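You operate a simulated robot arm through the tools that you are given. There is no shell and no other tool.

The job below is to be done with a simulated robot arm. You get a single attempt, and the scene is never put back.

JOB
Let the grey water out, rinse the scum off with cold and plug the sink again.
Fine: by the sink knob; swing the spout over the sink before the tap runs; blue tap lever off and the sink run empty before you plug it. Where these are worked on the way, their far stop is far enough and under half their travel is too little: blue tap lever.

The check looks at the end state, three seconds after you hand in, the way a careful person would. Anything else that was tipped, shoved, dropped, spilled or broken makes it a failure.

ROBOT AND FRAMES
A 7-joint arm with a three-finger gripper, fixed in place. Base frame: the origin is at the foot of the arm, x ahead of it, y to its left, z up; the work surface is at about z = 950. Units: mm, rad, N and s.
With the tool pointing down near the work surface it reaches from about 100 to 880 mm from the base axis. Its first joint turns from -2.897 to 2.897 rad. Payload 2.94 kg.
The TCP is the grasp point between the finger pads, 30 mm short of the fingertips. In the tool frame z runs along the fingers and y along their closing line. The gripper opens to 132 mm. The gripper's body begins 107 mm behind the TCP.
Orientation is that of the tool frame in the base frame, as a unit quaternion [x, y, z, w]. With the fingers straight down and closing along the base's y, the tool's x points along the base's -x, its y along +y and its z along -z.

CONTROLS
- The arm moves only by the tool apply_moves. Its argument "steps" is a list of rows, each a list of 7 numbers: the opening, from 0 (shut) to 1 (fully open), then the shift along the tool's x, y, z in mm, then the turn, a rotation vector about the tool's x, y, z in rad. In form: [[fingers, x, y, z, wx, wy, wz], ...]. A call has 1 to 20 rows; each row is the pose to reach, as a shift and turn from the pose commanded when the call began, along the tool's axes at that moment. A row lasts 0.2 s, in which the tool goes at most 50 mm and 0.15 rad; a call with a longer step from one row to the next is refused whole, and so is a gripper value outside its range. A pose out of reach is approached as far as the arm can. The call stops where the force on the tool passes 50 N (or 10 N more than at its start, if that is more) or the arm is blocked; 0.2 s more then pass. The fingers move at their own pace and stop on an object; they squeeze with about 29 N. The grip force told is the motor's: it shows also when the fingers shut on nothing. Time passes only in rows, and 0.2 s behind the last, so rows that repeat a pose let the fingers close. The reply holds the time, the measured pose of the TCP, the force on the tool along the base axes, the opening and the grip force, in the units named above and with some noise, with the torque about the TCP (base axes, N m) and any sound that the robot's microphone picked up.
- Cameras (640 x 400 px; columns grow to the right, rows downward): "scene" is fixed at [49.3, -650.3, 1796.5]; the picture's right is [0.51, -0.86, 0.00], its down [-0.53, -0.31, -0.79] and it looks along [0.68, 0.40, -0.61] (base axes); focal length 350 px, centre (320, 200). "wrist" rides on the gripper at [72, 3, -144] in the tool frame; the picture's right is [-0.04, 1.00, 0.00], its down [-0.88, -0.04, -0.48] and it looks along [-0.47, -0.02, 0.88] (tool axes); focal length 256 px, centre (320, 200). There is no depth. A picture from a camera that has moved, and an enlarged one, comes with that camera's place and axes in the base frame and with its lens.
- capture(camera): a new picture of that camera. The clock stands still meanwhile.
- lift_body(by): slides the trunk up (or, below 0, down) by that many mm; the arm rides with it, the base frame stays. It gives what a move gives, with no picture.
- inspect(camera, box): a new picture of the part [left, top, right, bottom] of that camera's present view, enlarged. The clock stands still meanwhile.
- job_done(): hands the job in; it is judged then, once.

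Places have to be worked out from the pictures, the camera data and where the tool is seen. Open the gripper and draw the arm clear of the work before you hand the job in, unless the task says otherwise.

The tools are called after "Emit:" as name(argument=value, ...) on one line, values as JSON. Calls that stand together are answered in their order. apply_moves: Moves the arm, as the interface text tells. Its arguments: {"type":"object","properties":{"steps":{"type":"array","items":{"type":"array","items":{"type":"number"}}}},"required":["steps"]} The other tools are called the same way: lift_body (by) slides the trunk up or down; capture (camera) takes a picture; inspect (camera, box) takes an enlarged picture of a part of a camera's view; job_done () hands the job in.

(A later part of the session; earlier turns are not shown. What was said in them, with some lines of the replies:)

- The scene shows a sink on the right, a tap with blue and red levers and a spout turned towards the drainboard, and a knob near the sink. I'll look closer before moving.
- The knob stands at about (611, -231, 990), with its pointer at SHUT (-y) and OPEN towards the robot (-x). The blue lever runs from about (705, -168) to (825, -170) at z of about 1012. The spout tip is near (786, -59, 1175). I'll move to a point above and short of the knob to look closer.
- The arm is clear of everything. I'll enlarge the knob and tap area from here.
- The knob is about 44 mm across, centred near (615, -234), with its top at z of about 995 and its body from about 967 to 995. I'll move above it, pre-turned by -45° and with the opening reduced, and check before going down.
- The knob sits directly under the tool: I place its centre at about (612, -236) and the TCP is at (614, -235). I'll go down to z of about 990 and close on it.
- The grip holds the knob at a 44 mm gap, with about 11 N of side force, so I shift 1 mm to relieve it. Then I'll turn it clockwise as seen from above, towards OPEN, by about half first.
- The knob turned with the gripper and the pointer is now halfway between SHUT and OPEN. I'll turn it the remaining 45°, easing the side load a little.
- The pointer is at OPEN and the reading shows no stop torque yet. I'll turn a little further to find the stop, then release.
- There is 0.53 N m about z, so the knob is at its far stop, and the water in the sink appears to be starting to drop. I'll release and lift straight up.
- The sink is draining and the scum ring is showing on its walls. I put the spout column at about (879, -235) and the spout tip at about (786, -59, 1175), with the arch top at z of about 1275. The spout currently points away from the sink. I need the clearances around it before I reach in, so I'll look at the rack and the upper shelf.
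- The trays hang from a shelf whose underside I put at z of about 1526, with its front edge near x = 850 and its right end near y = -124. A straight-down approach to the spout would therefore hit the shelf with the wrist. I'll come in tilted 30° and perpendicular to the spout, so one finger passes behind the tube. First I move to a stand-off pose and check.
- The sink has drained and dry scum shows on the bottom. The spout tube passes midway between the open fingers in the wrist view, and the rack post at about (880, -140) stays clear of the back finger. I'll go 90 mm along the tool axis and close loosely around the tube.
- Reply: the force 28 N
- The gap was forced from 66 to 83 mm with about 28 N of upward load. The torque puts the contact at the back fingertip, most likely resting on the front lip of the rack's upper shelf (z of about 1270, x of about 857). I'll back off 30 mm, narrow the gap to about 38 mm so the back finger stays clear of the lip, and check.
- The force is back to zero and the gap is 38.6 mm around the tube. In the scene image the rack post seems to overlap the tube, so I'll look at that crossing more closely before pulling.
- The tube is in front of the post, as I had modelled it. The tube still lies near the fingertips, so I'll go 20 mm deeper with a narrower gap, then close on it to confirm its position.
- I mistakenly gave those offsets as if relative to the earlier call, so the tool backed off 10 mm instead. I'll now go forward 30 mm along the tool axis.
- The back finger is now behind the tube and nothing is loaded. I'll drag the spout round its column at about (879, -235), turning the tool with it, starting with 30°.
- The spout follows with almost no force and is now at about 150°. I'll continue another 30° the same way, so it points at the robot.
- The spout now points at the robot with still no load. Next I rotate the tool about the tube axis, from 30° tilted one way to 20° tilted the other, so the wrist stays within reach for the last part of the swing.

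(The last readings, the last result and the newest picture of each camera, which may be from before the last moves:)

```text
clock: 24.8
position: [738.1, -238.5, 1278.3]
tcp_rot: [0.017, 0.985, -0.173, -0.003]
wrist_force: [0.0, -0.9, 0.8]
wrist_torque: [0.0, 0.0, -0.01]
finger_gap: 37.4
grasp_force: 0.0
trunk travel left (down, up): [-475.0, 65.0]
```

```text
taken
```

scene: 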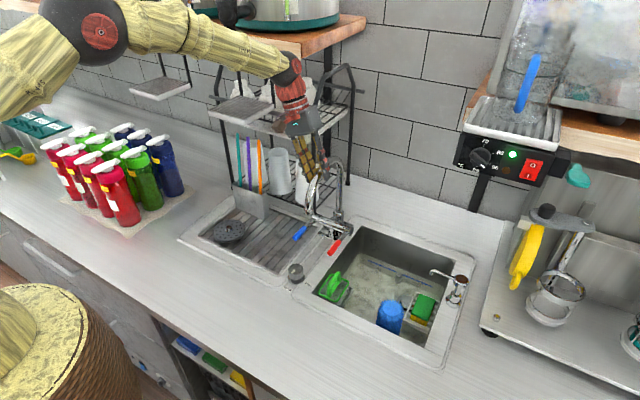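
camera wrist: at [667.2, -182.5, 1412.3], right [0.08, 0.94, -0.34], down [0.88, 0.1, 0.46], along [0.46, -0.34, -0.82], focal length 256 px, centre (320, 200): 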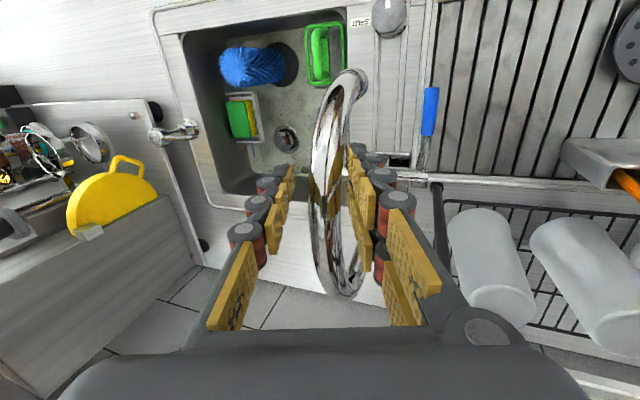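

Still no load. The final part of the swing is about 56° round the column towards the sink, with the tool co-rotating.

Emit:
apply_moves(steps=[[0.28, -2.54, -18.35, 6.63, 0, -0.0474, -0.1313], [0.28, -7.78, -36.2, 13.07, 0, -0.0948, -0.2627], [0.28, -15.6, -53.2, 19.2, 0, -0.1423, -0.394], [0.28, -25.9, -69.0, 24.9, 0, -0.1897, -0.5253], [0.28, -38.4, -83.3, 30.1, 0, -0.2371, -0.6567], [0.28, -52.9, -95.8, 34.6, 0, -0.2845, -0.788], [0.28, -69.0, -106.3, 38.4, 0, -0.3319, -0.9193], [0.28, -69.0, -106.3, 38.4, 0, -0.3319, -0.9193]])

Emit:
capture(camera="wrist")

Emit:
capture(camera="scene")

```text
clock: 26.6
position: [802.3, -354.4, 1276.4]
tcp_rot: [-0.449, 0.877, -0.154, 0.079]
wrist_force: [0.1, -0.2, 1.0]
wrist_torque: [0.0, 0.02, -0.01]
finger_gap: 37.1
grasp_force: 0.0
trunk travel left (down, up): [-475.0, 65.0]
```

```text
taken
camera wrist: at [717.4, -380.3, 1411.6], right [-0.74, 0.59, -0.34], down [0.41, 0.79, 0.46], along [0.54, 0.2, -0.82], focal length 256 px, centre (320, 200)
```

wrist: 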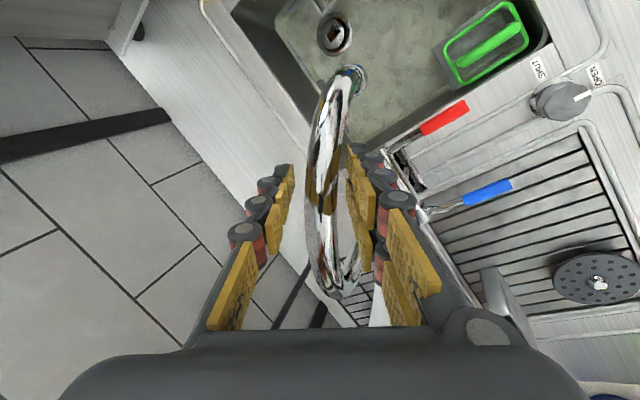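

```text
taken
```

scene: 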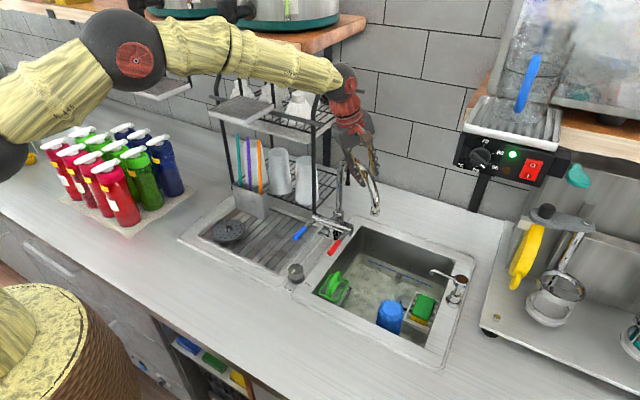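

The spout tip is now at about (767, -404, 1172), well over the sink. I'll withdraw along the tool axis, return to straight down, and move in front of the blue lever for a look.

Emit:
apply_moves(steps=[[0.35, 0, 0, -30, 0, 0, 0], [0.35, 0, 0, -65, 0, 0, 0], [0.35, 0, 0, -100, 0, 0, 0], [0.35, -4.6, 22.9, -105.6, -0.04, 0.0204, 0.1166], [0.35, -9.2, 45.8, -111.2, -0.08, 0.0408, 0.2331], [0.35, -13.8, 68.7, -116.8, -0.12, 0.0612, 0.3497], [0.35, -18.4, 91.5, -122.4, -0.16, 0.0816, 0.4663], [0.35, -23, 114.4, -128, -0.2, 0.102, 0.5829], [0.35, -27.6, 137.3, -133.6, -0.24, 0.1223, 0.6994], [0.35, -32.2, 160.2, -139.2, -0.28, 0.1427, 0.816], [0.35, -36.8, 183.1, -144.8, -0.3202, 0.1631, 0.9326], [0.35, -36.8, 183.1, -144.8, -0.3202, 0.1631, 0.9326]])

Emit:
capture(camera="wrist")

Emit:
capture(camera="scene")

```text
clock: 29.2
position: [645.6, -192.3, 1353.5]
tcp_rot: [0.001, 1.0, 0.001, 0.0]
wrist_force: [0.5, -0.5, -0.3]
wrist_torque: [0.01, -0.01, -0.01]
finger_gap: 46.3
grasp_force: 0.0
trunk travel left (down, up): [-475.0, 65.0]
```

```text
taken
camera wrist: at [572.7, -188.3, 1496.7], right [0.04, 1.0, 0.0], down [0.88, -0.04, 0.47], along [0.47, -0.02, -0.88], focal length 256 px, centre (320, 200)
```

wrist: 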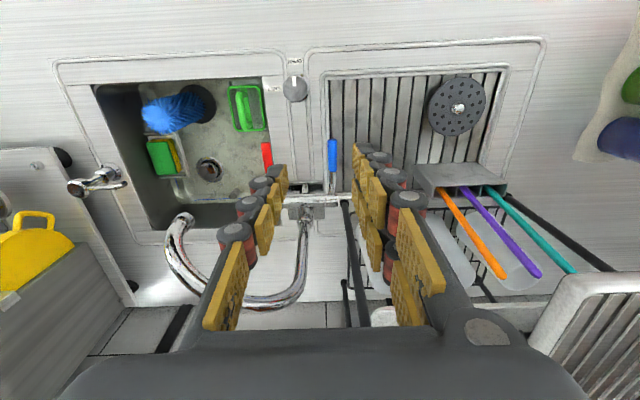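

```text
taken
```

scene: 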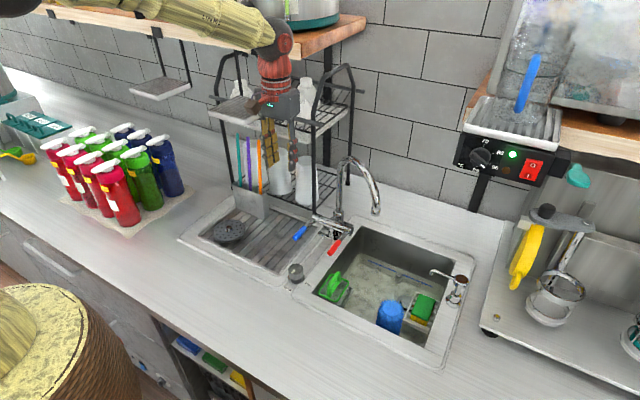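

The spout hangs over the sink and the rest of the scene looks unchanged. I'll look closely at the tap levers to work out how they move.

Emit:
inspect(camera="scene", box=[285, 200, 365, 265])

Emit:
inspect(camera="wrist", box=[240, 120, 380, 240])

Emit:
inspect(camera="scene", box=[200, 80, 400, 260])

```text
6.15 times, centred on (325, 232) of scene
camera zoom: at [49.3, -650.3, 1796.5], right [0.51, -0.86, 0.0], down [-0.53, -0.31, -0.79], along [0.68, 0.4, -0.61], focal length 2156 px, centre (289, 0)
```

zoom: 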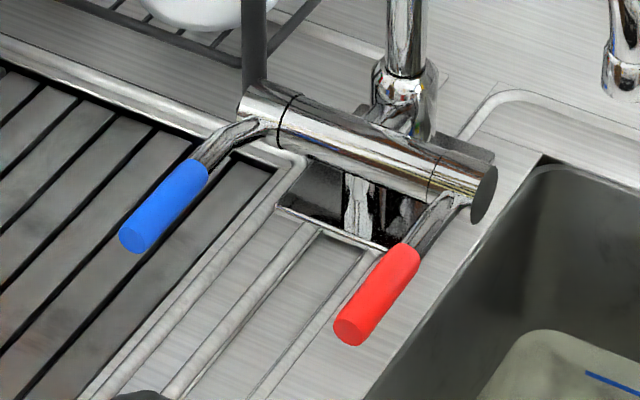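

```text
3.33 times, centred on (310, 180) of wrist
camera zoom: at [572.7, -188.3, 1496.7], right [0.04, 1.0, 0.0], down [0.88, -0.04, 0.47], along [0.47, -0.02, -0.88], focal length 853 px, centre (353, 267)
```

zoom: 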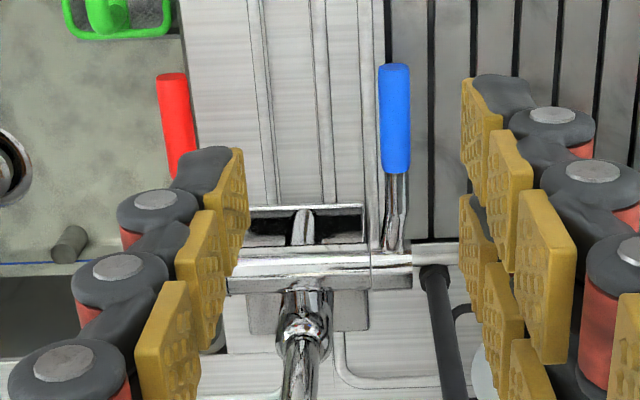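

```text
2.22 times, centred on (300, 170) of scene
camera zoom: at [49.3, -650.3, 1796.5], right [0.51, -0.86, 0.0], down [-0.53, -0.31, -0.79], along [0.68, 0.4, -0.61], focal length 778 px, centre (364, 267)
```

zoom: 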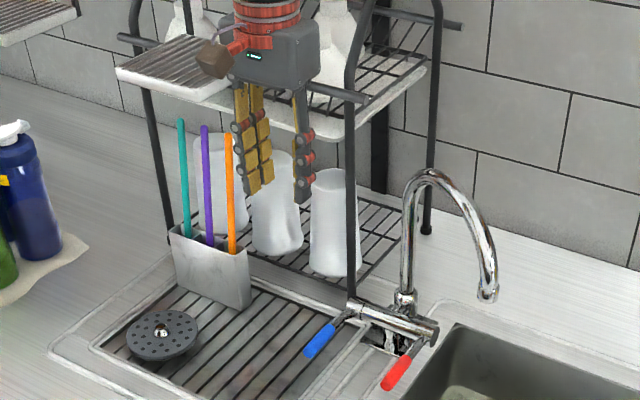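

Each lever turns with a collar on the end of the bar, about the y axis, so the blue one (closed now, pointing at me) should lift to open. I'll come in pitched 40° forward so the hand stays clear of the rack. I stop 100 mm short of the grip, which I place at about (737, -169, 1011).

Emit:
apply_moves(steps=[[0.45, -4, 3, 35, 0, -0.08, 0], [0.45, -8, 6, 70, 0, -0.17, 0], [0.45, -12, 10, 105, 0, -0.26, 0], [0.45, -16, 13, 140, 0, -0.35, 0], [0.45, -20, 16, 175, 0, -0.44, 0], [0.45, -23, 20, 210, 0, -0.53, 0], [0.45, -26, 23, 240, 0, -0.62, 0], [0.45, -27, 23, 265, 0, -0.698, 0], [0.45, -27, 23, 265, 0, -0.698, 0]])

Emit:
capture(camera="wrist")

Emit:
inspect(camera="scene", box=[230, 140, 390, 290])

```text
clock: 31.2
position: [671.9, -171.6, 1090.5]
tcp_rot: [0.0, 0.939, -0.001, 0.343]
wrist_force: [0.3, -0.3, 0.7]
wrist_torque: [-0.06, -0.03, -0.01]
finger_gap: 59.4
grasp_force: 0.1
trunk travel left (down, up): [-475.0, 65.0]
```

```text
taken
camera wrist: at [523.6, -166.5, 1152.5], right [0.03, 1.0, 0.03], down [0.37, -0.04, 0.93], along [0.93, -0.02, -0.37], focal length 256 px, centre (320, 200)
```

wrist: 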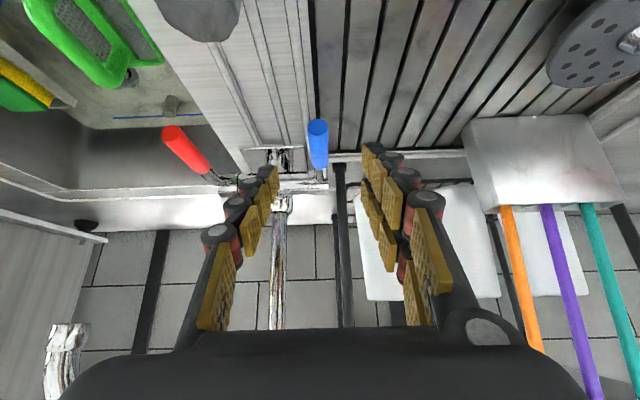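

```text
2.67 times, centred on (310, 215) of scene
camera zoom: at [49.3, -650.3, 1796.5], right [0.51, -0.86, 0.0], down [-0.53, -0.31, -0.79], along [0.68, 0.4, -0.61], focal length 934 px, centre (347, 160)
```

zoom: 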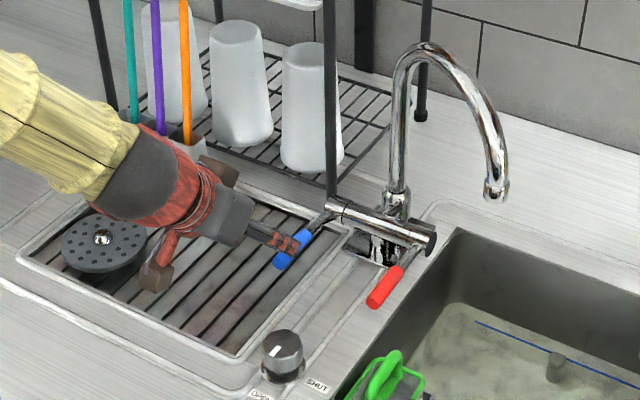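

The lever lies centred between the fingers (y of about -170, tip at x of about 710). I'll advance 100 mm along the tool axis and close on the blue handle.

Emit:
apply_moves(steps=[[0.45, 0, 1, 35, 0, 0, 0], [0.45, 0, 1, 70, 0, 0, 0], [0.45, 0, 1, 102, 0, 0, 0], [0.45, 0, 1, 102, 0, 0, 0], [0.05, 0, 1, 102, 0, 0, 0], [0.05, 0, 1, 102, 0, 0, 0], [0.05, 0, 1, 102, 0, 0, 0], [0.05, 0, 1, 102, 0, 0, 0]])

Emit:
capture(camera="wrist")

Emit:
inspect(camera="scene", box=[260, 180, 380, 270])

```text
clock: 33.0
position: [739.2, -171.4, 1009.9]
tcp_rot: [0.003, 0.94, -0.001, 0.342]
wrist_force: [-0.5, -20.8, -1.8]
wrist_torque: [0.05, 0.15, -0.02]
finger_gap: 19.3
grasp_force: 26.0
trunk travel left (down, up): [-475.0, 65.0]
```

```text
taken
camera wrist: at [590.7, -167.0, 1073.5], right [0.04, 1.0, 0.03], down [0.37, -0.04, 0.93], along [0.93, -0.02, -0.37], focal length 256 px, centre (320, 200)
```

wrist: 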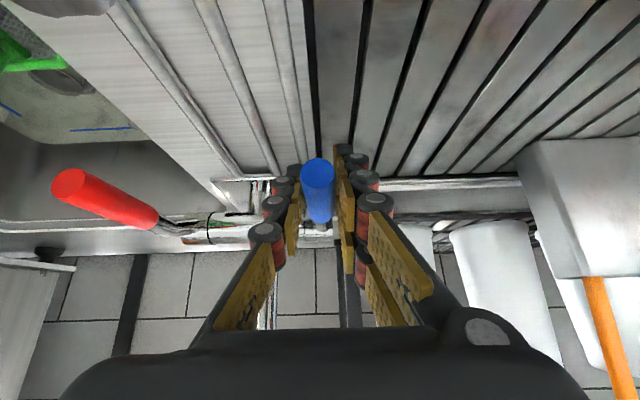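

```text
4.44 times, centred on (320, 225) of scene
camera zoom: at [49.3, -650.3, 1796.5], right [0.51, -0.86, 0.0], down [-0.53, -0.31, -0.79], along [0.68, 0.4, -0.61], focal length 1557 px, centre (320, 89)
```

zoom: 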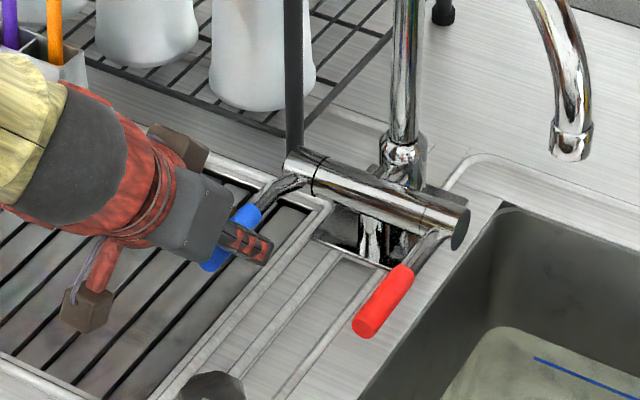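

I hold the handle at a 19.3 mm gap, with about 21 N of side load that I relieve by shifting 2 mm. I'll lift about 15° along the arc round the bar axis at about (828, 1015) and watch the forces.

Emit:
apply_moves(steps=[[0.05, 0, -2, 0, 0, 0, 0], [0.05, -6, -2, -6, 0, 0, 0], [0.05, -11.5, -2, -11, 0, 0, 0], [0.05, -17, -2, -15.7, 0, 0, 0], [0.05, -17, -2, -15.7, 0, 0, 0]])

Emit:
inspect(camera="scene", box=[260, 140, 480, 350])

Emit:
inspect(camera="scene", box=[260, 180, 380, 270])

```text
clock: 34.2
position: [741.1, -172.3, 1030.7]
tcp_rot: [0.0, 0.94, 0.0, 0.341]
wrist_force: [-1.8, -12.7, -13.9]
wrist_torque: [0.05, 1.3, 0.17]
finger_gap: 18.6
grasp_force: 44.2
trunk travel left (down, up): [-475.0, 65.0]
```

```text
1.90 times, centred on (370, 245) of scene
camera zoom: at [49.3, -650.3, 1796.5], right [0.51, -0.86, 0.0], down [-0.53, -0.31, -0.79], along [0.68, 0.4, -0.61], focal length 667 px, centre (225, 114)
```

zoom: 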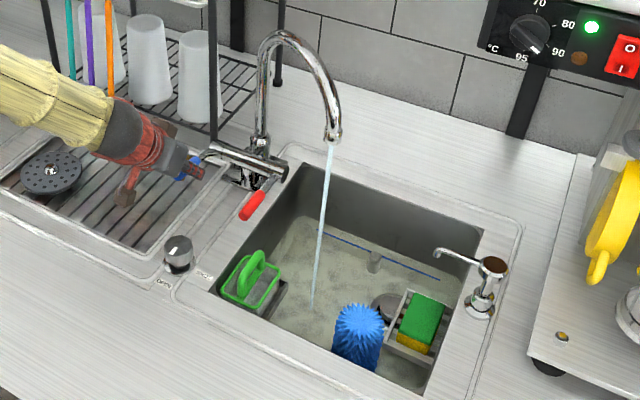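

```text
4.44 times, centred on (320, 225) of scene
camera zoom: at [49.3, -650.3, 1796.5], right [0.51, -0.86, 0.0], down [-0.53, -0.31, -0.79], along [0.68, 0.4, -0.61], focal length 1557 px, centre (320, 89)
```

zoom: 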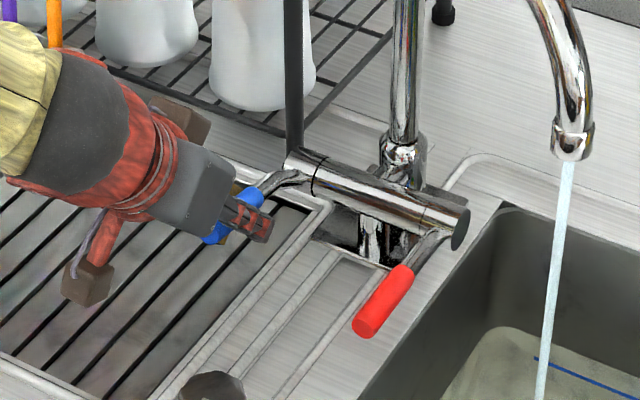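

Water now runs from the spout into the sink, so lifting opens the cold. I'll keep lifting along the arc towards the far stop, letting the tool pitch follow partly.

Emit:
apply_moves(steps=[[0.05, -5.5, 0, -4, 0, 0.06, 0], [0.05, -10.6, 0, -7.3, 0, 0.12, 0], [0.05, -17.5, 0, -10.8, 0, 0.18, 0], [0.05, -24.6, 0, -13.9, 0, 0.24, 0], [0.05, -32, 0, -16.2, 0, 0.3, 0], [0.05, -39.6, 0, -17.9, 0, 0.36, 0], [0.05, -39.6, 0, -17.9, 0, 0.36, 0]])

Emit:
inspect(camera="scene", box=[260, 180, 380, 270])

Emit:
inspect(camera="scene", box=[300, 170, 480, 350])

```text
clock: 35.8
position: [761.0, -172.8, 1069.1]
tcp_rot: [0.0, 0.986, 0.001, 0.166]
wrist_force: [1.4, -12.1, -19.5]
wrist_torque: [0.16, 1.22, 0.2]
finger_gap: 18.9
grasp_force: 44.5
trunk travel left (down, up): [-475.0, 65.0]
```

```text
4.44 times, centred on (320, 225) of scene
camera zoom: at [49.3, -650.3, 1796.5], right [0.51, -0.86, 0.0], down [-0.53, -0.31, -0.79], along [0.68, 0.4, -0.61], focal length 1557 px, centre (320, 89)
```

zoom: 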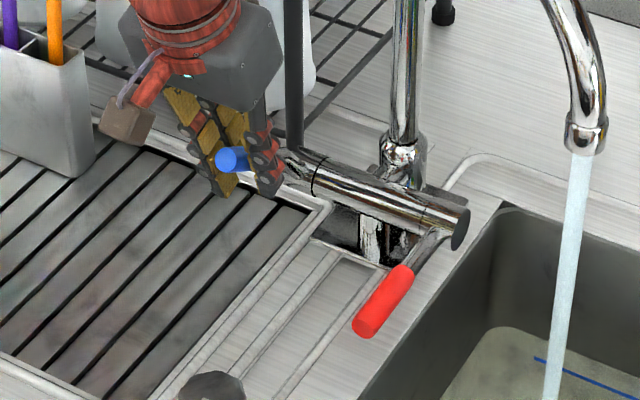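

```text
2.22 times, centred on (390, 260) of scene
camera zoom: at [49.3, -650.3, 1796.5], right [0.51, -0.86, 0.0], down [-0.53, -0.31, -0.79], along [0.68, 0.4, -0.61], focal length 778 px, centre (164, 67)
```

zoom: 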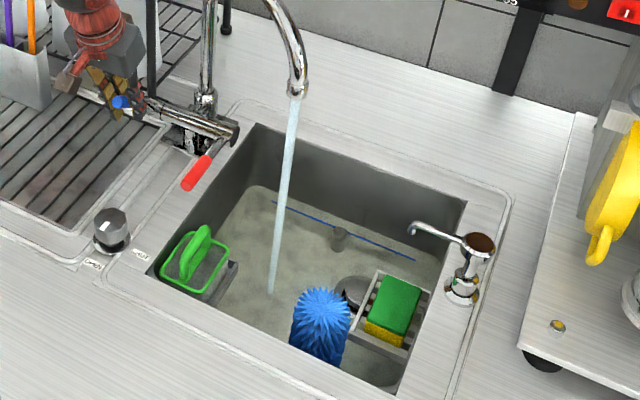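

The flow is stronger and the lever is up about 40°. I'll continue in small steps towards the far stop.

Emit:
apply_moves(steps=[[0.05, -7, 0, -3.6, 0, 0.02, 0], [0.05, -14, 0, -6.8, 0, 0.05, 0], [0.05, -21.3, 0, -9.2, 0, 0.075, 0], [0.05, -28.9, 0, -11.05, 0, 0.1, 0], [0.05, -28.9, 0, -11.05, 0, 0.1, 0]])

Emit:
inspect(camera="scene", box=[260, 160, 380, 260])

Emit:
inspect(camera="scene", box=[300, 170, 480, 350])

```text
clock: 37.0
position: [790.0, -171.9, 1099.0]
tcp_rot: [-0.001, 0.992, -0.001, 0.125]
wrist_force: [6.6, -11.2, 8.0]
wrist_torque: [-0.28, -0.92, 0.16]
finger_gap: 19.3
grasp_force: 25.2
trunk travel left (down, up): [-475.0, 65.0]
```

```text
4.00 times, centred on (320, 210) of scene
camera zoom: at [49.3, -650.3, 1796.5], right [0.51, -0.86, 0.0], down [-0.53, -0.31, -0.79], along [0.68, 0.4, -0.61], focal length 1401 px, centre (320, 160)
```

zoom: 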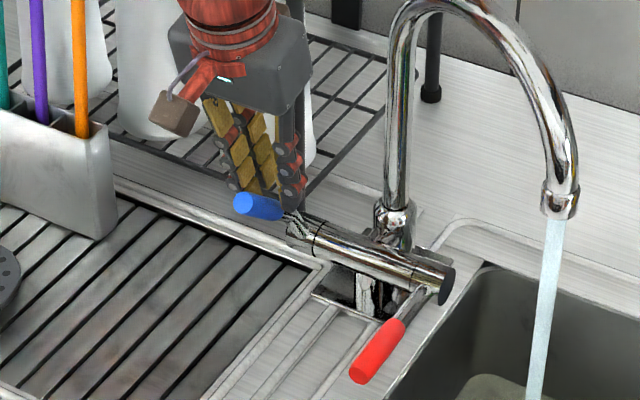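

```text
2.22 times, centred on (390, 260) of scene
camera zoom: at [49.3, -650.3, 1796.5], right [0.51, -0.86, 0.0], down [-0.53, -0.31, -0.79], along [0.68, 0.4, -0.61], focal length 778 px, centre (164, 67)
```

zoom: 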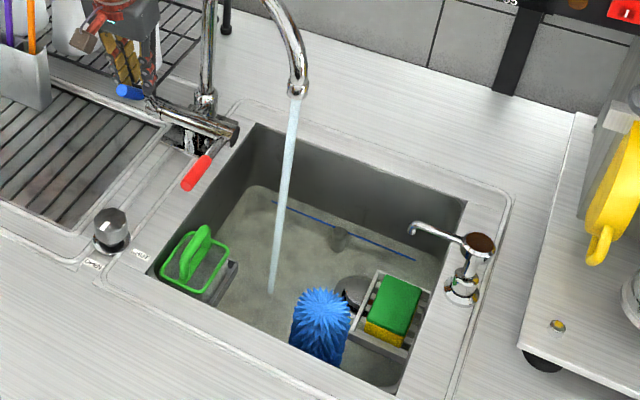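

The TCP moved past the handle: the lever tip is at about (743, -170, 1104), so the lever is up about 46° and stopped there, with the fingers sliding up it. It is at its far stop and the flow is strong. I'll open a little, settle back down on the handle, and let the water run.

Emit:
apply_moves(steps=[[0.3, 0, 0, 0, 0, 0, 0], [0.3, 0, 0, 0, 0, 0, 0], [0.3, 13, 0, 7, 0, 0, 0], [0.3, 27, 0, 15, 0, 0, 0], [0.3, 27, 0, 15, 0, 0, 0], [0.3, 27, 0, 15, 0, 0, 0]])

Emit:
inspect(camera="scene", box=[260, 160, 380, 260])

Emit:
inspect(camera="scene", box=[300, 210, 480, 350])

Emit:
capture(camera="wrist")

```text
clock: 38.4
position: [761.8, -171.2, 1072.5]
tcp_rot: [0.0, 0.993, 0.0, 0.118]
wrist_force: [0.7, 0.3, 0.0]
wrist_torque: [0.0, -0.03, -0.04]
finger_gap: 39.6
grasp_force: 0.0
trunk travel left (down, up): [-475.0, 65.0]
```

```text
4.00 times, centred on (320, 210) of scene
camera zoom: at [49.3, -650.3, 1796.5], right [0.51, -0.86, 0.0], down [-0.53, -0.31, -0.79], along [0.68, 0.4, -0.61], focal length 1401 px, centre (320, 160)
```

zoom: 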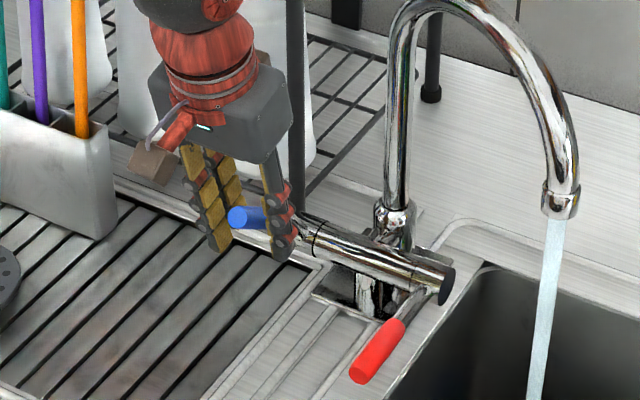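

```text
2.86 times, centred on (390, 280) of scene
camera zoom: at [49.3, -650.3, 1796.5], right [0.51, -0.86, 0.0], down [-0.53, -0.31, -0.79], along [0.68, 0.4, -0.61], focal length 1001 px, centre (120, -29)
```

zoom: 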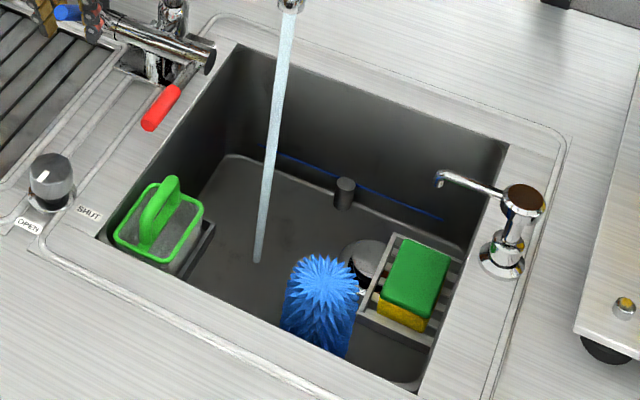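

```text
taken
camera wrist: at [657.0, -165.6, 1194.0], right [0.04, 1.0, 0.01], down [0.74, -0.04, 0.67], along [0.67, -0.02, -0.74], focal length 256 px, centre (320, 200)
```

wrist: 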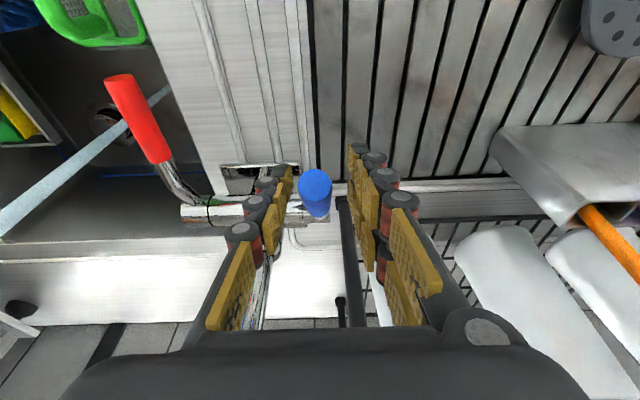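

The basin is now clean dark steel and the scum is gone. The TCP lies on the handle axis (lever at about 41–46°). I'll grip it, letting the water run another second, then bring the lever back down along the same arc to shut the cold.

Emit:
apply_moves(steps=[[0.05, 0, -2, 0, 0, 0, 0], [0.05, 0, -2, 0, 0, 0, 0], [0.05, 0, -2, 0, 0, 0, 0], [0.05, 0, -2, 0, 0, 0, 0], [0.05, 6.3, -2, 5.5, 0, -0.05, 0], [0.05, 12.7, -2, 10.9, 0, -0.1, 0], [0.05, 17.5, -2, 17, 0, -0.15, 0], [0.05, 22.2, -2, 22.9, 0, -0.2, 0], [0.05, 26, -2, 29.5, 0, -0.25, 0], [0.05, 29.5, -2, 36.3, 0, -0.3, 0], [0.05, 32.2, -2, 43.5, 0, -0.35, 0], [0.05, 34.4, -2, 50.7, 0, -0.4, 0], [0.05, 35.4, -2, 55.6, 0, -0.43, 0], [0.05, 36, -2, 59.7, 0, -0.46, 0], [0.05, 36, -2, 59.7, 0, -0.46, 0]])

Emit:
inspect(camera="scene", box=[260, 160, 380, 260])

Emit:
inspect(camera="scene", box=[300, 180, 480, 350])

```text
clock: 41.6
position: [740.1, -172.0, 1004.6]
tcp_rot: [0.0, 0.94, 0.001, 0.342]
wrist_force: [-8.1, 10.0, 9.3]
wrist_torque: [-0.08, -0.92, 0.53]
finger_gap: 19.0
grasp_force: 42.8
trunk travel left (down, up): [-475.0, 65.0]
```

```text
4.00 times, centred on (320, 210) of scene
camera zoom: at [49.3, -650.3, 1796.5], right [0.51, -0.86, 0.0], down [-0.53, -0.31, -0.79], along [0.68, 0.4, -0.61], focal length 1401 px, centre (320, 160)
```

zoom: 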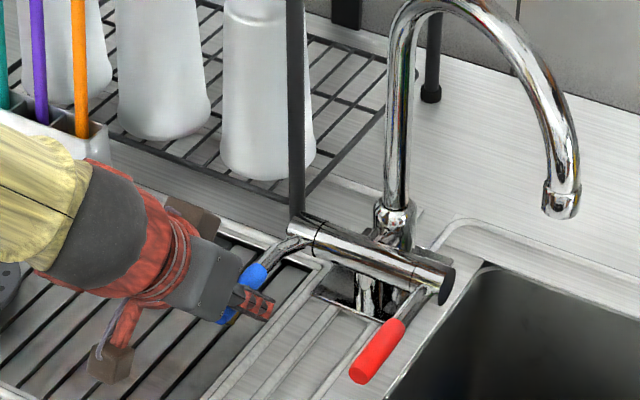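

```text
2.35 times, centred on (390, 265) of scene
camera zoom: at [49.3, -650.3, 1796.5], right [0.51, -0.86, 0.0], down [-0.53, -0.31, -0.79], along [0.68, 0.4, -0.61], focal length 824 px, centre (155, 47)
```

zoom: 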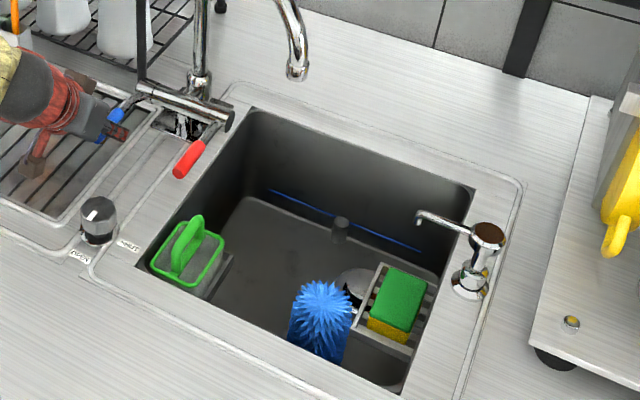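

The water has stopped and the reading shows the lever pressing up against the tool at its closed stop. I'll open the gripper, back out along the tool axis, and compare the lever with its starting position.

Emit:
apply_moves(steps=[[0.45, 0, 0, 0, 0, 0, 0], [0.45, 0, 0, 0, 0, 0, 0], [0.45, 0, 0, 0, 0, 0, 0], [0.45, 0, 0, -35, 0, 0, 0], [0.45, 0, 0, -75, 0, 0, 0], [0.45, 0, 0, -115, 0, 0, 0], [0.45, 0, 0, -150, 0, 0, 0], [0.45, 0, 0, -150, 0, 0, 0]])

Emit:
inspect(camera="scene", box=[285, 200, 365, 265])

Emit:
inspect(camera="scene", box=[300, 210, 480, 350])

Emit:
capture(camera="wrist")

```text
clock: 43.4
position: [644.4, -172.6, 1117.7]
tcp_rot: [0.001, 0.94, 0.0, 0.341]
wrist_force: [-0.3, 0.2, 0.0]
wrist_torque: [0.0, 0.01, 0.03]
finger_gap: 59.5
grasp_force: 0.0
trunk travel left (down, up): [-475.0, 65.0]
```

```text
6.15 times, centred on (325, 232) of scene
camera zoom: at [49.3, -650.3, 1796.5], right [0.51, -0.86, 0.0], down [-0.53, -0.31, -0.79], along [0.68, 0.4, -0.61], focal length 2156 px, centre (289, 0)
```

zoom: 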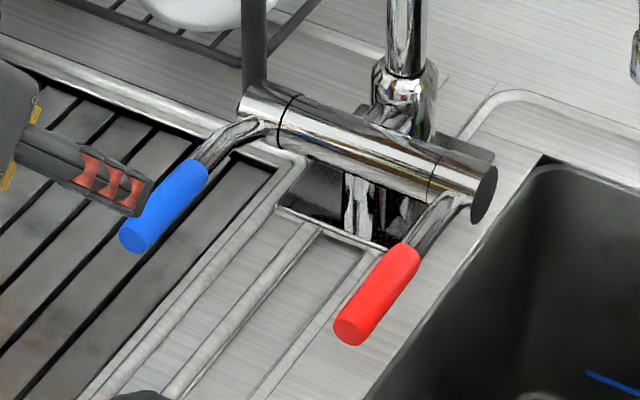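

```text
2.86 times, centred on (390, 280) of scene
camera zoom: at [49.3, -650.3, 1796.5], right [0.51, -0.86, 0.0], down [-0.53, -0.31, -0.79], along [0.68, 0.4, -0.61], focal length 1001 px, centre (120, -29)
```

zoom: 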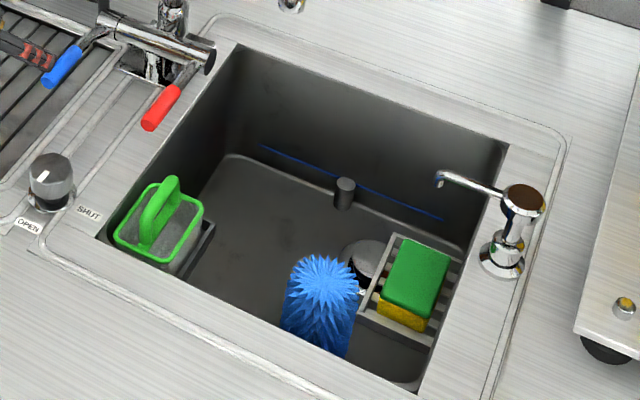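

```text
taken
camera wrist: at [495.9, -168.1, 1181.2], right [0.03, 1.0, 0.03], down [0.37, -0.04, 0.93], along [0.93, -0.02, -0.37], focal length 256 px, centre (320, 200)
```

wrist: 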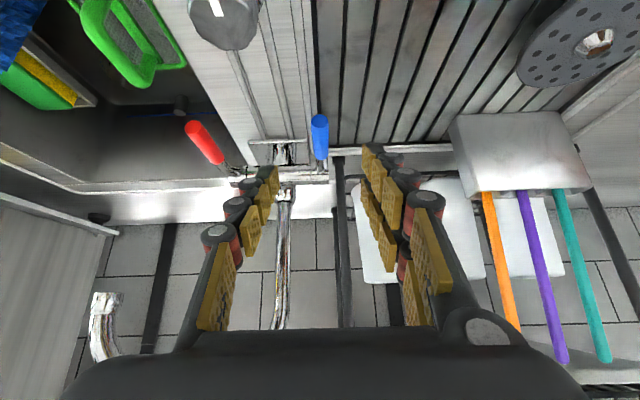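

The blue lever is back exactly at its starting place and the tap is off. The basin looks clean and empty. I'll bring the tool back to straight down above the knob.

Emit:
apply_moves(steps=[[0.6, 2, -8, -6, 0, 0.1, 0], [0.6, 4, -20, -12, 0, 0.22, 0], [0.6, 7, -32, -17, 0, 0.34, 0], [0.6, 10, -44, -22, 0, 0.46, 0], [0.6, 13, -54, -26, 0, 0.58, 0], [0.6, 15.3, -63, -28.5, 0, 0.698, 0], [0.6, 15.3, -63, -28.5, 0, 0.698, 0]])

Emit:
capture(camera="wrist")

Emit:
inspect(camera="scene", box=[350, 230, 480, 350])

```text
clock: 45.0
position: [613.1, -237.2, 1131.2]
tcp_rot: [0.001, 1.0, 0.0, -0.001]
wrist_force: [0.0, -0.5, 1.1]
wrist_torque: [-0.02, -0.03, 0.0]
finger_gap: 79.0
grasp_force: 0.0
trunk travel left (down, up): [-475.0, 65.0]
```

```text
taken
camera wrist: at [540.7, -231.4, 1274.4], right [0.04, 1.0, 0.0], down [0.88, -0.04, 0.47], along [0.47, -0.02, -0.88], focal length 256 px, centre (320, 200)
```

wrist: 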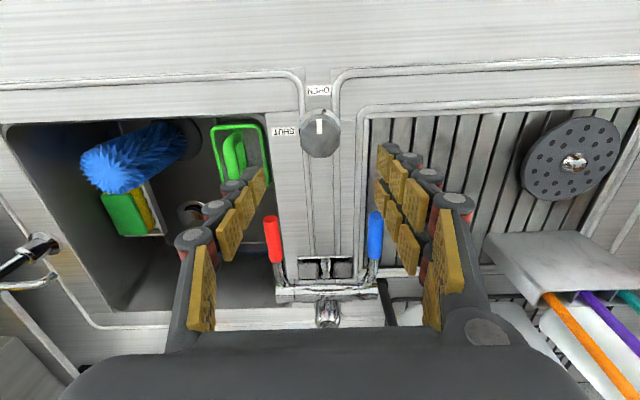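

```text
3.33 times, centred on (415, 290) of scene
camera zoom: at [49.3, -650.3, 1796.5], right [0.51, -0.86, 0.0], down [-0.53, -0.31, -0.79], along [0.68, 0.4, -0.61], focal length 1168 px, centre (3, -100)
```

zoom: 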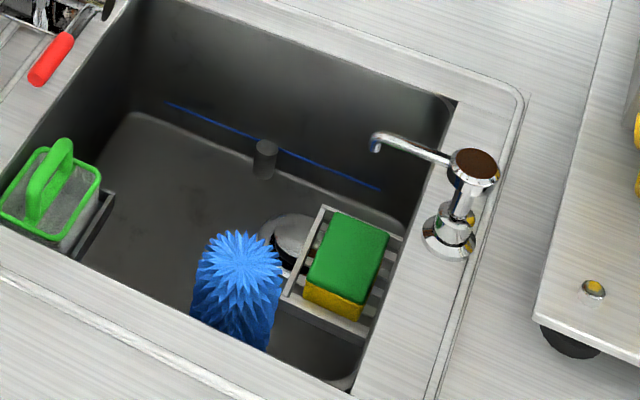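

The basin shows no standing water. I'll go down over the knob with the tool turned +45° to grip it, and let a few more seconds pass to be sure the sink has run empty.

Emit:
apply_moves(steps=[[0.65, -2, 1, 15, 0, 0, 0.13], [0.65, -2, 1, 35, 0, 0, 0.26], [0.65, -2, 1, 55, 0, 0, 0.39], [0.65, -2, 1, 75, 0, 0, 0.52], [0.65, -2, 1, 90, 0, 0, 0.65], [0.65, -2, 1, 105, 0, 0, 0.785], [0.65, -2, 1, 125, 0, 0, 0.785], [0.65, -2, 1, 141, 0, 0, 0.785], [0.65, -2, 1, 141, 0, 0, 0.785], [0.65, -2, 1, 141, 0, 0, 0.785], [0.65, -2, 1, 141, 0, 0, 0.785], [0.65, -2, 1, 141, 0, 0, 0.785], [0.65, -2, 1, 141, 0, 0, 0.785], [0.65, -2, 1, 141, 0, 0, 0.785]])

Emit:
capture(camera="wrist")

Emit:
inspect(camera="scene", box=[280, 210, 480, 350])

```text
clock: 48.0
position: [614.7, -235.5, 990.6]
tcp_rot: [0.383, 0.924, 0.0, 0.0]
wrist_force: [0.5, 0.1, 0.3]
wrist_torque: [0.01, -0.01, 0.01]
finger_gap: 85.5
grasp_force: 0.2
trunk travel left (down, up): [-475.0, 65.0]
```

```text
taken
camera wrist: at [566.1, -180.7, 1134.7], right [0.74, 0.68, 0.0], down [0.59, -0.65, 0.48], along [0.32, -0.35, -0.88], focal length 256 px, centre (320, 200)
```

wrist: 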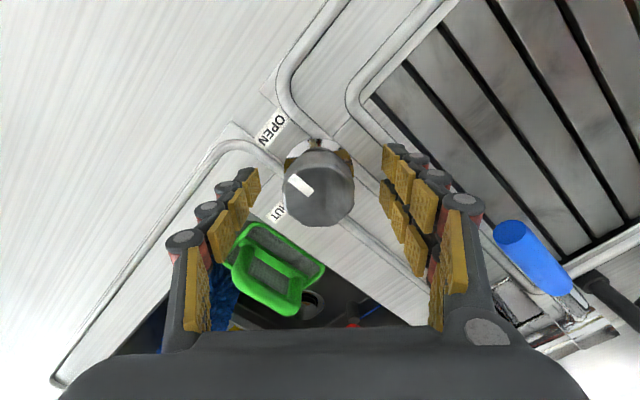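

```text
2.86 times, centred on (380, 280) of scene
camera zoom: at [49.3, -650.3, 1796.5], right [0.51, -0.86, 0.0], down [-0.53, -0.31, -0.79], along [0.68, 0.4, -0.61], focal length 1001 px, centre (149, -29)
```

zoom: 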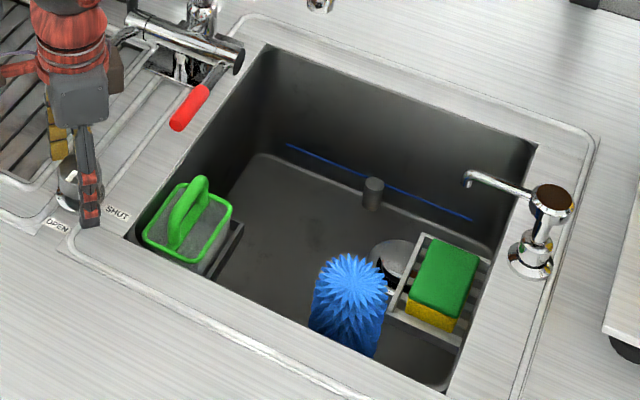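

The sink is dry and empty about 7 s after the tap was shut. I'll grip the knob and turn it counter-clockwise towards SHUT, about 90°.

Emit:
apply_moves(steps=[[0.2, 0, 0, 0, 0, 0, 0], [0.2, 0, 0, 0, 0, 0, 0], [0.2, 0, 0, 0, 0, 0, 0], [0.2, 0, 0, 0, 0, 0, 0], [0.2, 0, 0, 0, 0, 0, -0.1], [0.2, 0, 0, 0, 0, 0, -0.2], [0.2, 0, 0, 0, 0, 0, -0.3], [0.2, 0, 0, 0, 0, 0, -0.4], [0.2, 0, 0, 0, 0, 0, -0.5], [0.2, 0, 0, 0, 0, 0, -0.6], [0.2, 0, 0, 0, 0, 0, -0.7], [0.2, 0, 0, 0, 0, 0, -0.8]])

Emit:
capture(camera="wrist")

```text
clock: 50.6
position: [614.6, -237.2, 991.2]
tcp_rot: [-0.008, 1.0, 0.0, 0.001]
wrist_force: [-9.3, -10.7, 14.3]
wrist_torque: [0.12, 0.51, -0.02]
finger_gap: 43.7
grasp_force: 45.1
trunk travel left (down, up): [-475.0, 65.0]
```

```text
taken
camera wrist: at [541.7, -233.0, 1134.5], right [0.03, 1.0, 0.0], down [0.88, -0.02, 0.48], along [0.48, -0.01, -0.88], focal length 256 px, centre (320, 200)
```

wrist: 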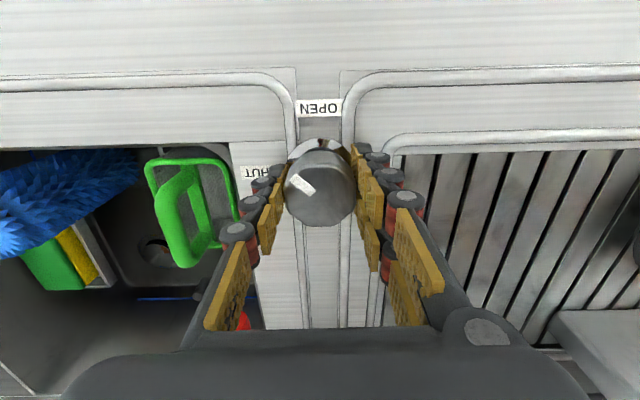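

The pointer is at the halfway mark and turning with the gripper. I'll continue to SHUT and slightly past, to feel the stop.

Emit:
apply_moves(steps=[[0.2, 0, -1, 0, 0, 0, -0.1], [0.2, 0, -1, 0, 0, 0, -0.2], [0.2, 0, -1, 0, 0, 0, -0.3], [0.2, 0, -1, 0, 0, 0, -0.4], [0.2, 0, -1, 0, 0, 0, -0.5], [0.2, 0, -1, 0, 0, 0, -0.6], [0.2, 0, -1, 0, 0, 0, -0.7], [0.2, 0, -1, 0, 0, 0, -0.78], [0.2, 0, -1, 0, 0, 0, -0.83], [0.2, 0, -1, 0, 0, 0, -0.87], [0.2, 0, -1, 0, 0, 0, -0.87]])

Emit:
capture(camera="wrist")

Emit:
inspect(camera="scene", box=[280, 210, 480, 350])

```text
clock: 53.0
position: [615.6, -237.0, 990.9]
tcp_rot: [-0.429, 0.903, 0.0, 0.001]
wrist_force: [0.6, -0.2, 11.1]
wrist_torque: [0.54, -0.22, -0.49]
finger_gap: 43.8
grasp_force: 44.8
trunk travel left (down, up): [-475.0, 65.0]
```

```text
taken
camera wrist: at [566.8, -288.4, 1133.7], right [-0.75, 0.67, 0.0], down [0.58, 0.66, 0.48], along [0.32, 0.36, -0.88], focal length 256 px, centre (320, 200)
```

wrist: 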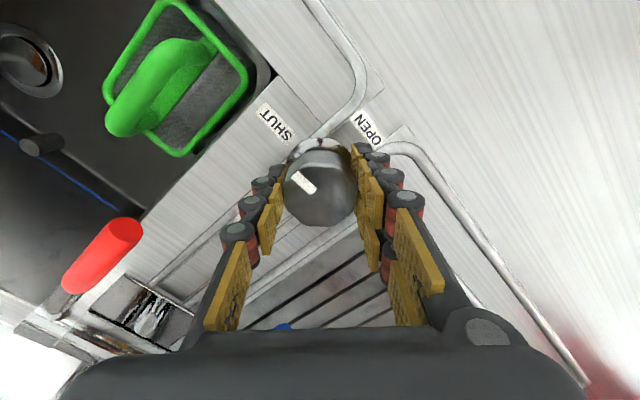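

```text
2.86 times, centred on (380, 280) of scene
camera zoom: at [49.3, -650.3, 1796.5], right [0.51, -0.86, 0.0], down [-0.53, -0.31, -0.79], along [0.68, 0.4, -0.61], focal length 1001 px, centre (149, -29)
```

zoom: 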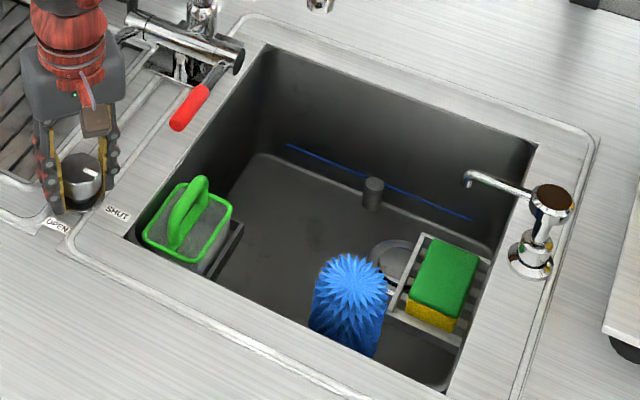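

There is -0.49 N m at the SHUT stop, the pointer is at SHUT and the plug is seated. I'll release, rise straight up, and draw the arm back clear.

Emit:
apply_moves(steps=[[0.65, 0, 0, 0, 0, 0, 0], [0.65, 0, 0, 0, 0, 0, 0], [0.65, 0, 0, 0, 0, 0, 0], [0.65, 0, 0, 0, 0, 0, 0], [0.65, 0, 0, -30, 0, 0, 0], [0.65, 0, 0, -70, 0, 0, 0], [0.65, 0, 0, -115, 0, 0, 0], [0.65, 0, 0, -160, 0, 0, 0.1], [0.65, 0, 0, -205, 0, 0, 0.22], [0.65, 0, 0, -250, 0, 0, 0.35], [0.65, 0, 0, -290, 0, 0, 0.48], [0.65, 0, 0, -320, 0, 0, 0.62], [0.65, 0, 0, -350, 0, 0, 0.75], [0.65, 0, 0, -370, 0, 0, 0.885], [0.65, 0, 0, -370, 0, 0, 0.885]])

Emit:
capture(camera="wrist")

Emit:
capture(camera="scene")

```text
clock: 56.2
position: [616.1, -236.4, 1361.2]
tcp_rot: [0.001, 1.0, 0.001, 0.0]
wrist_force: [0.0, 0.0, 0.3]
wrist_torque: [-0.01, 0.0, 0.0]
finger_gap: 85.5
grasp_force: 0.1
trunk travel left (down, up): [-475.0, 65.0]
```

```text
taken
camera wrist: at [543.2, -231.8, 1503.8], right [0.04, 1.0, 0.0], down [0.88, -0.04, 0.48], along [0.47, -0.02, -0.88], focal length 256 px, centre (320, 200)
```

wrist: 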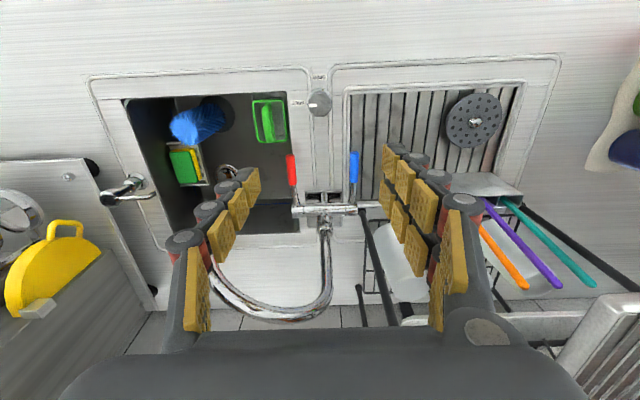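

```text
taken
```

scene: 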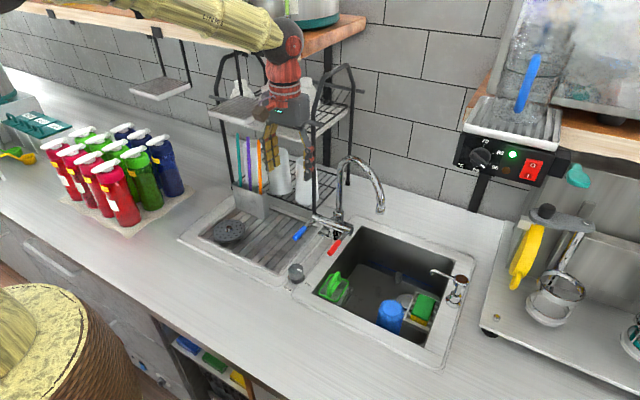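

Everything looks in place. I'll draw the arm further back with the gripper open, and check the knob, plug and lever once more.

Emit:
apply_moves(steps=[[0.9, 40, 15, -15, 0, 0, 0], [1, 80, 35, -30, 0, 0, 0], [1, 115, 55, -45, 0, 0, 0], [1, 145, 75, -60, 0, 0, 0], [1, 145, 75, -60, 0, 0, 0]])

Emit:
inspect(camera="scene", box=[270, 200, 480, 360])

Emit:
inspect(camera="scene", box=[200, 60, 400, 260])

Emit:
capture(camera="wrist")

```text
clock: 57.4
position: [467.4, -160.1, 1420.7]
tcp_rot: [0.0, 1.0, 0.0, -0.001]
wrist_force: [0.4, 0.3, -0.1]
wrist_torque: [0.0, 0.03, 0.03]
finger_gap: 132.0
grasp_force: 0.1
trunk travel left (down, up): [-475.0, 65.0]
```

```text
2.50 times, centred on (375, 280) of scene
camera zoom: at [49.3, -650.3, 1796.5], right [0.51, -0.86, 0.0], down [-0.53, -0.31, -0.79], along [0.68, 0.4, -0.61], focal length 876 px, centre (182, 0)
```

zoom: 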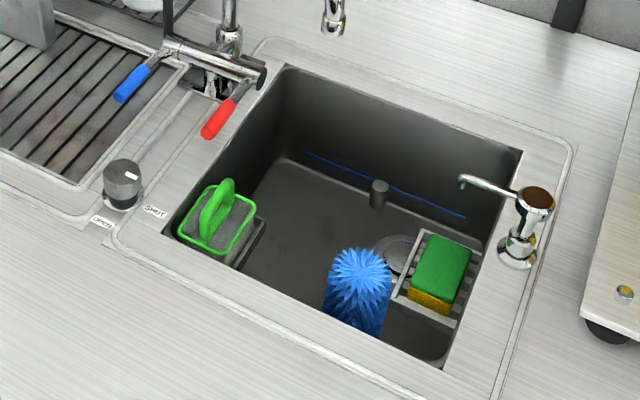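

```text
2.00 times, centred on (300, 160) of scene
camera zoom: at [49.3, -650.3, 1796.5], right [0.51, -0.86, 0.0], down [-0.53, -0.31, -0.79], along [0.68, 0.4, -0.61], focal length 701 px, centre (360, 280)
```

zoom: 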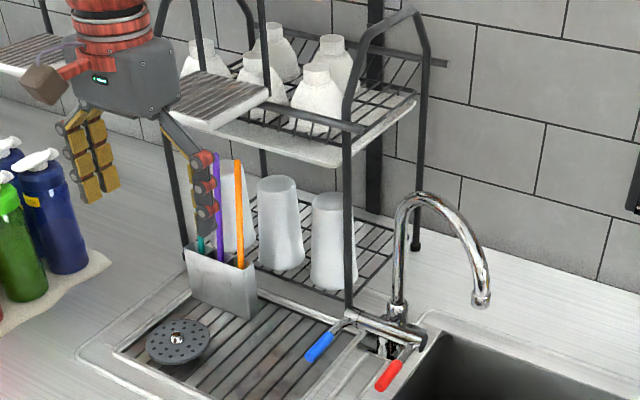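

```text
taken
camera wrist: at [395.5, -155.5, 1562.9], right [0.04, 1.0, 0.0], down [0.88, -0.04, 0.47], along [0.47, -0.02, -0.88], focal length 256 px, centre (320, 200)
```

wrist: 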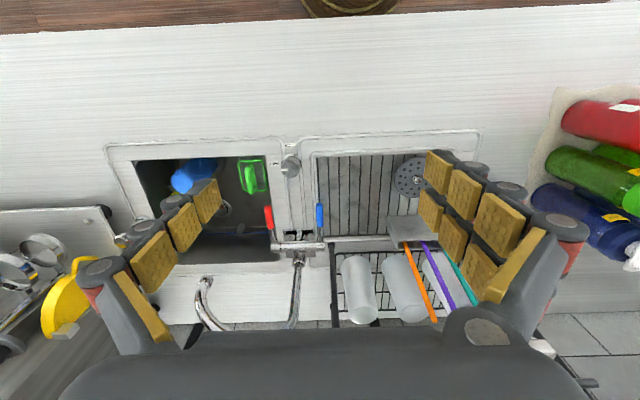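

The sink is clean and empty with the plug seated and the knob pointer at SHUT. The blue lever is off, the spout is over the basin, and nothing else looks moved. The arm is clear with the gripper open, so I hand the job in.

Emit:
job_done()

```text
The job is handed in.
```

The grey water is out, the scum is rinsed off with cold water, and the sink is plugged again. I've handed the job in; no verdict came back with the hand-in.

- **Draining:** I turned the sink knob from SHUT to OPEN, up to its stop. The basin emptied and left dried scum on the bottom.
- **Spout:** I swung it from over the drainboard to over the sink before running any water. It is still over the sink.
- **Rinsing:** I lifted the blue lever to its far stop, about 45° up, and the basin came clean. I then lowered it back to exactly where it started, and the water stopped.
- **Plugging:** I waited about 7 seconds with the tap off until the basin looked empty. Then I turned the knob back to SHUT until it hit its stop, and the plug sat down.

**Contact with the rack:** while reaching for the spout, one fingertip pressed with about 28 N on something, most likely the front lip of the dish rack's upper shelf. I backed off straight away, and the later pictures show nothing on the rack moved.

The arm is drawn back clear of the work with the gripper open.
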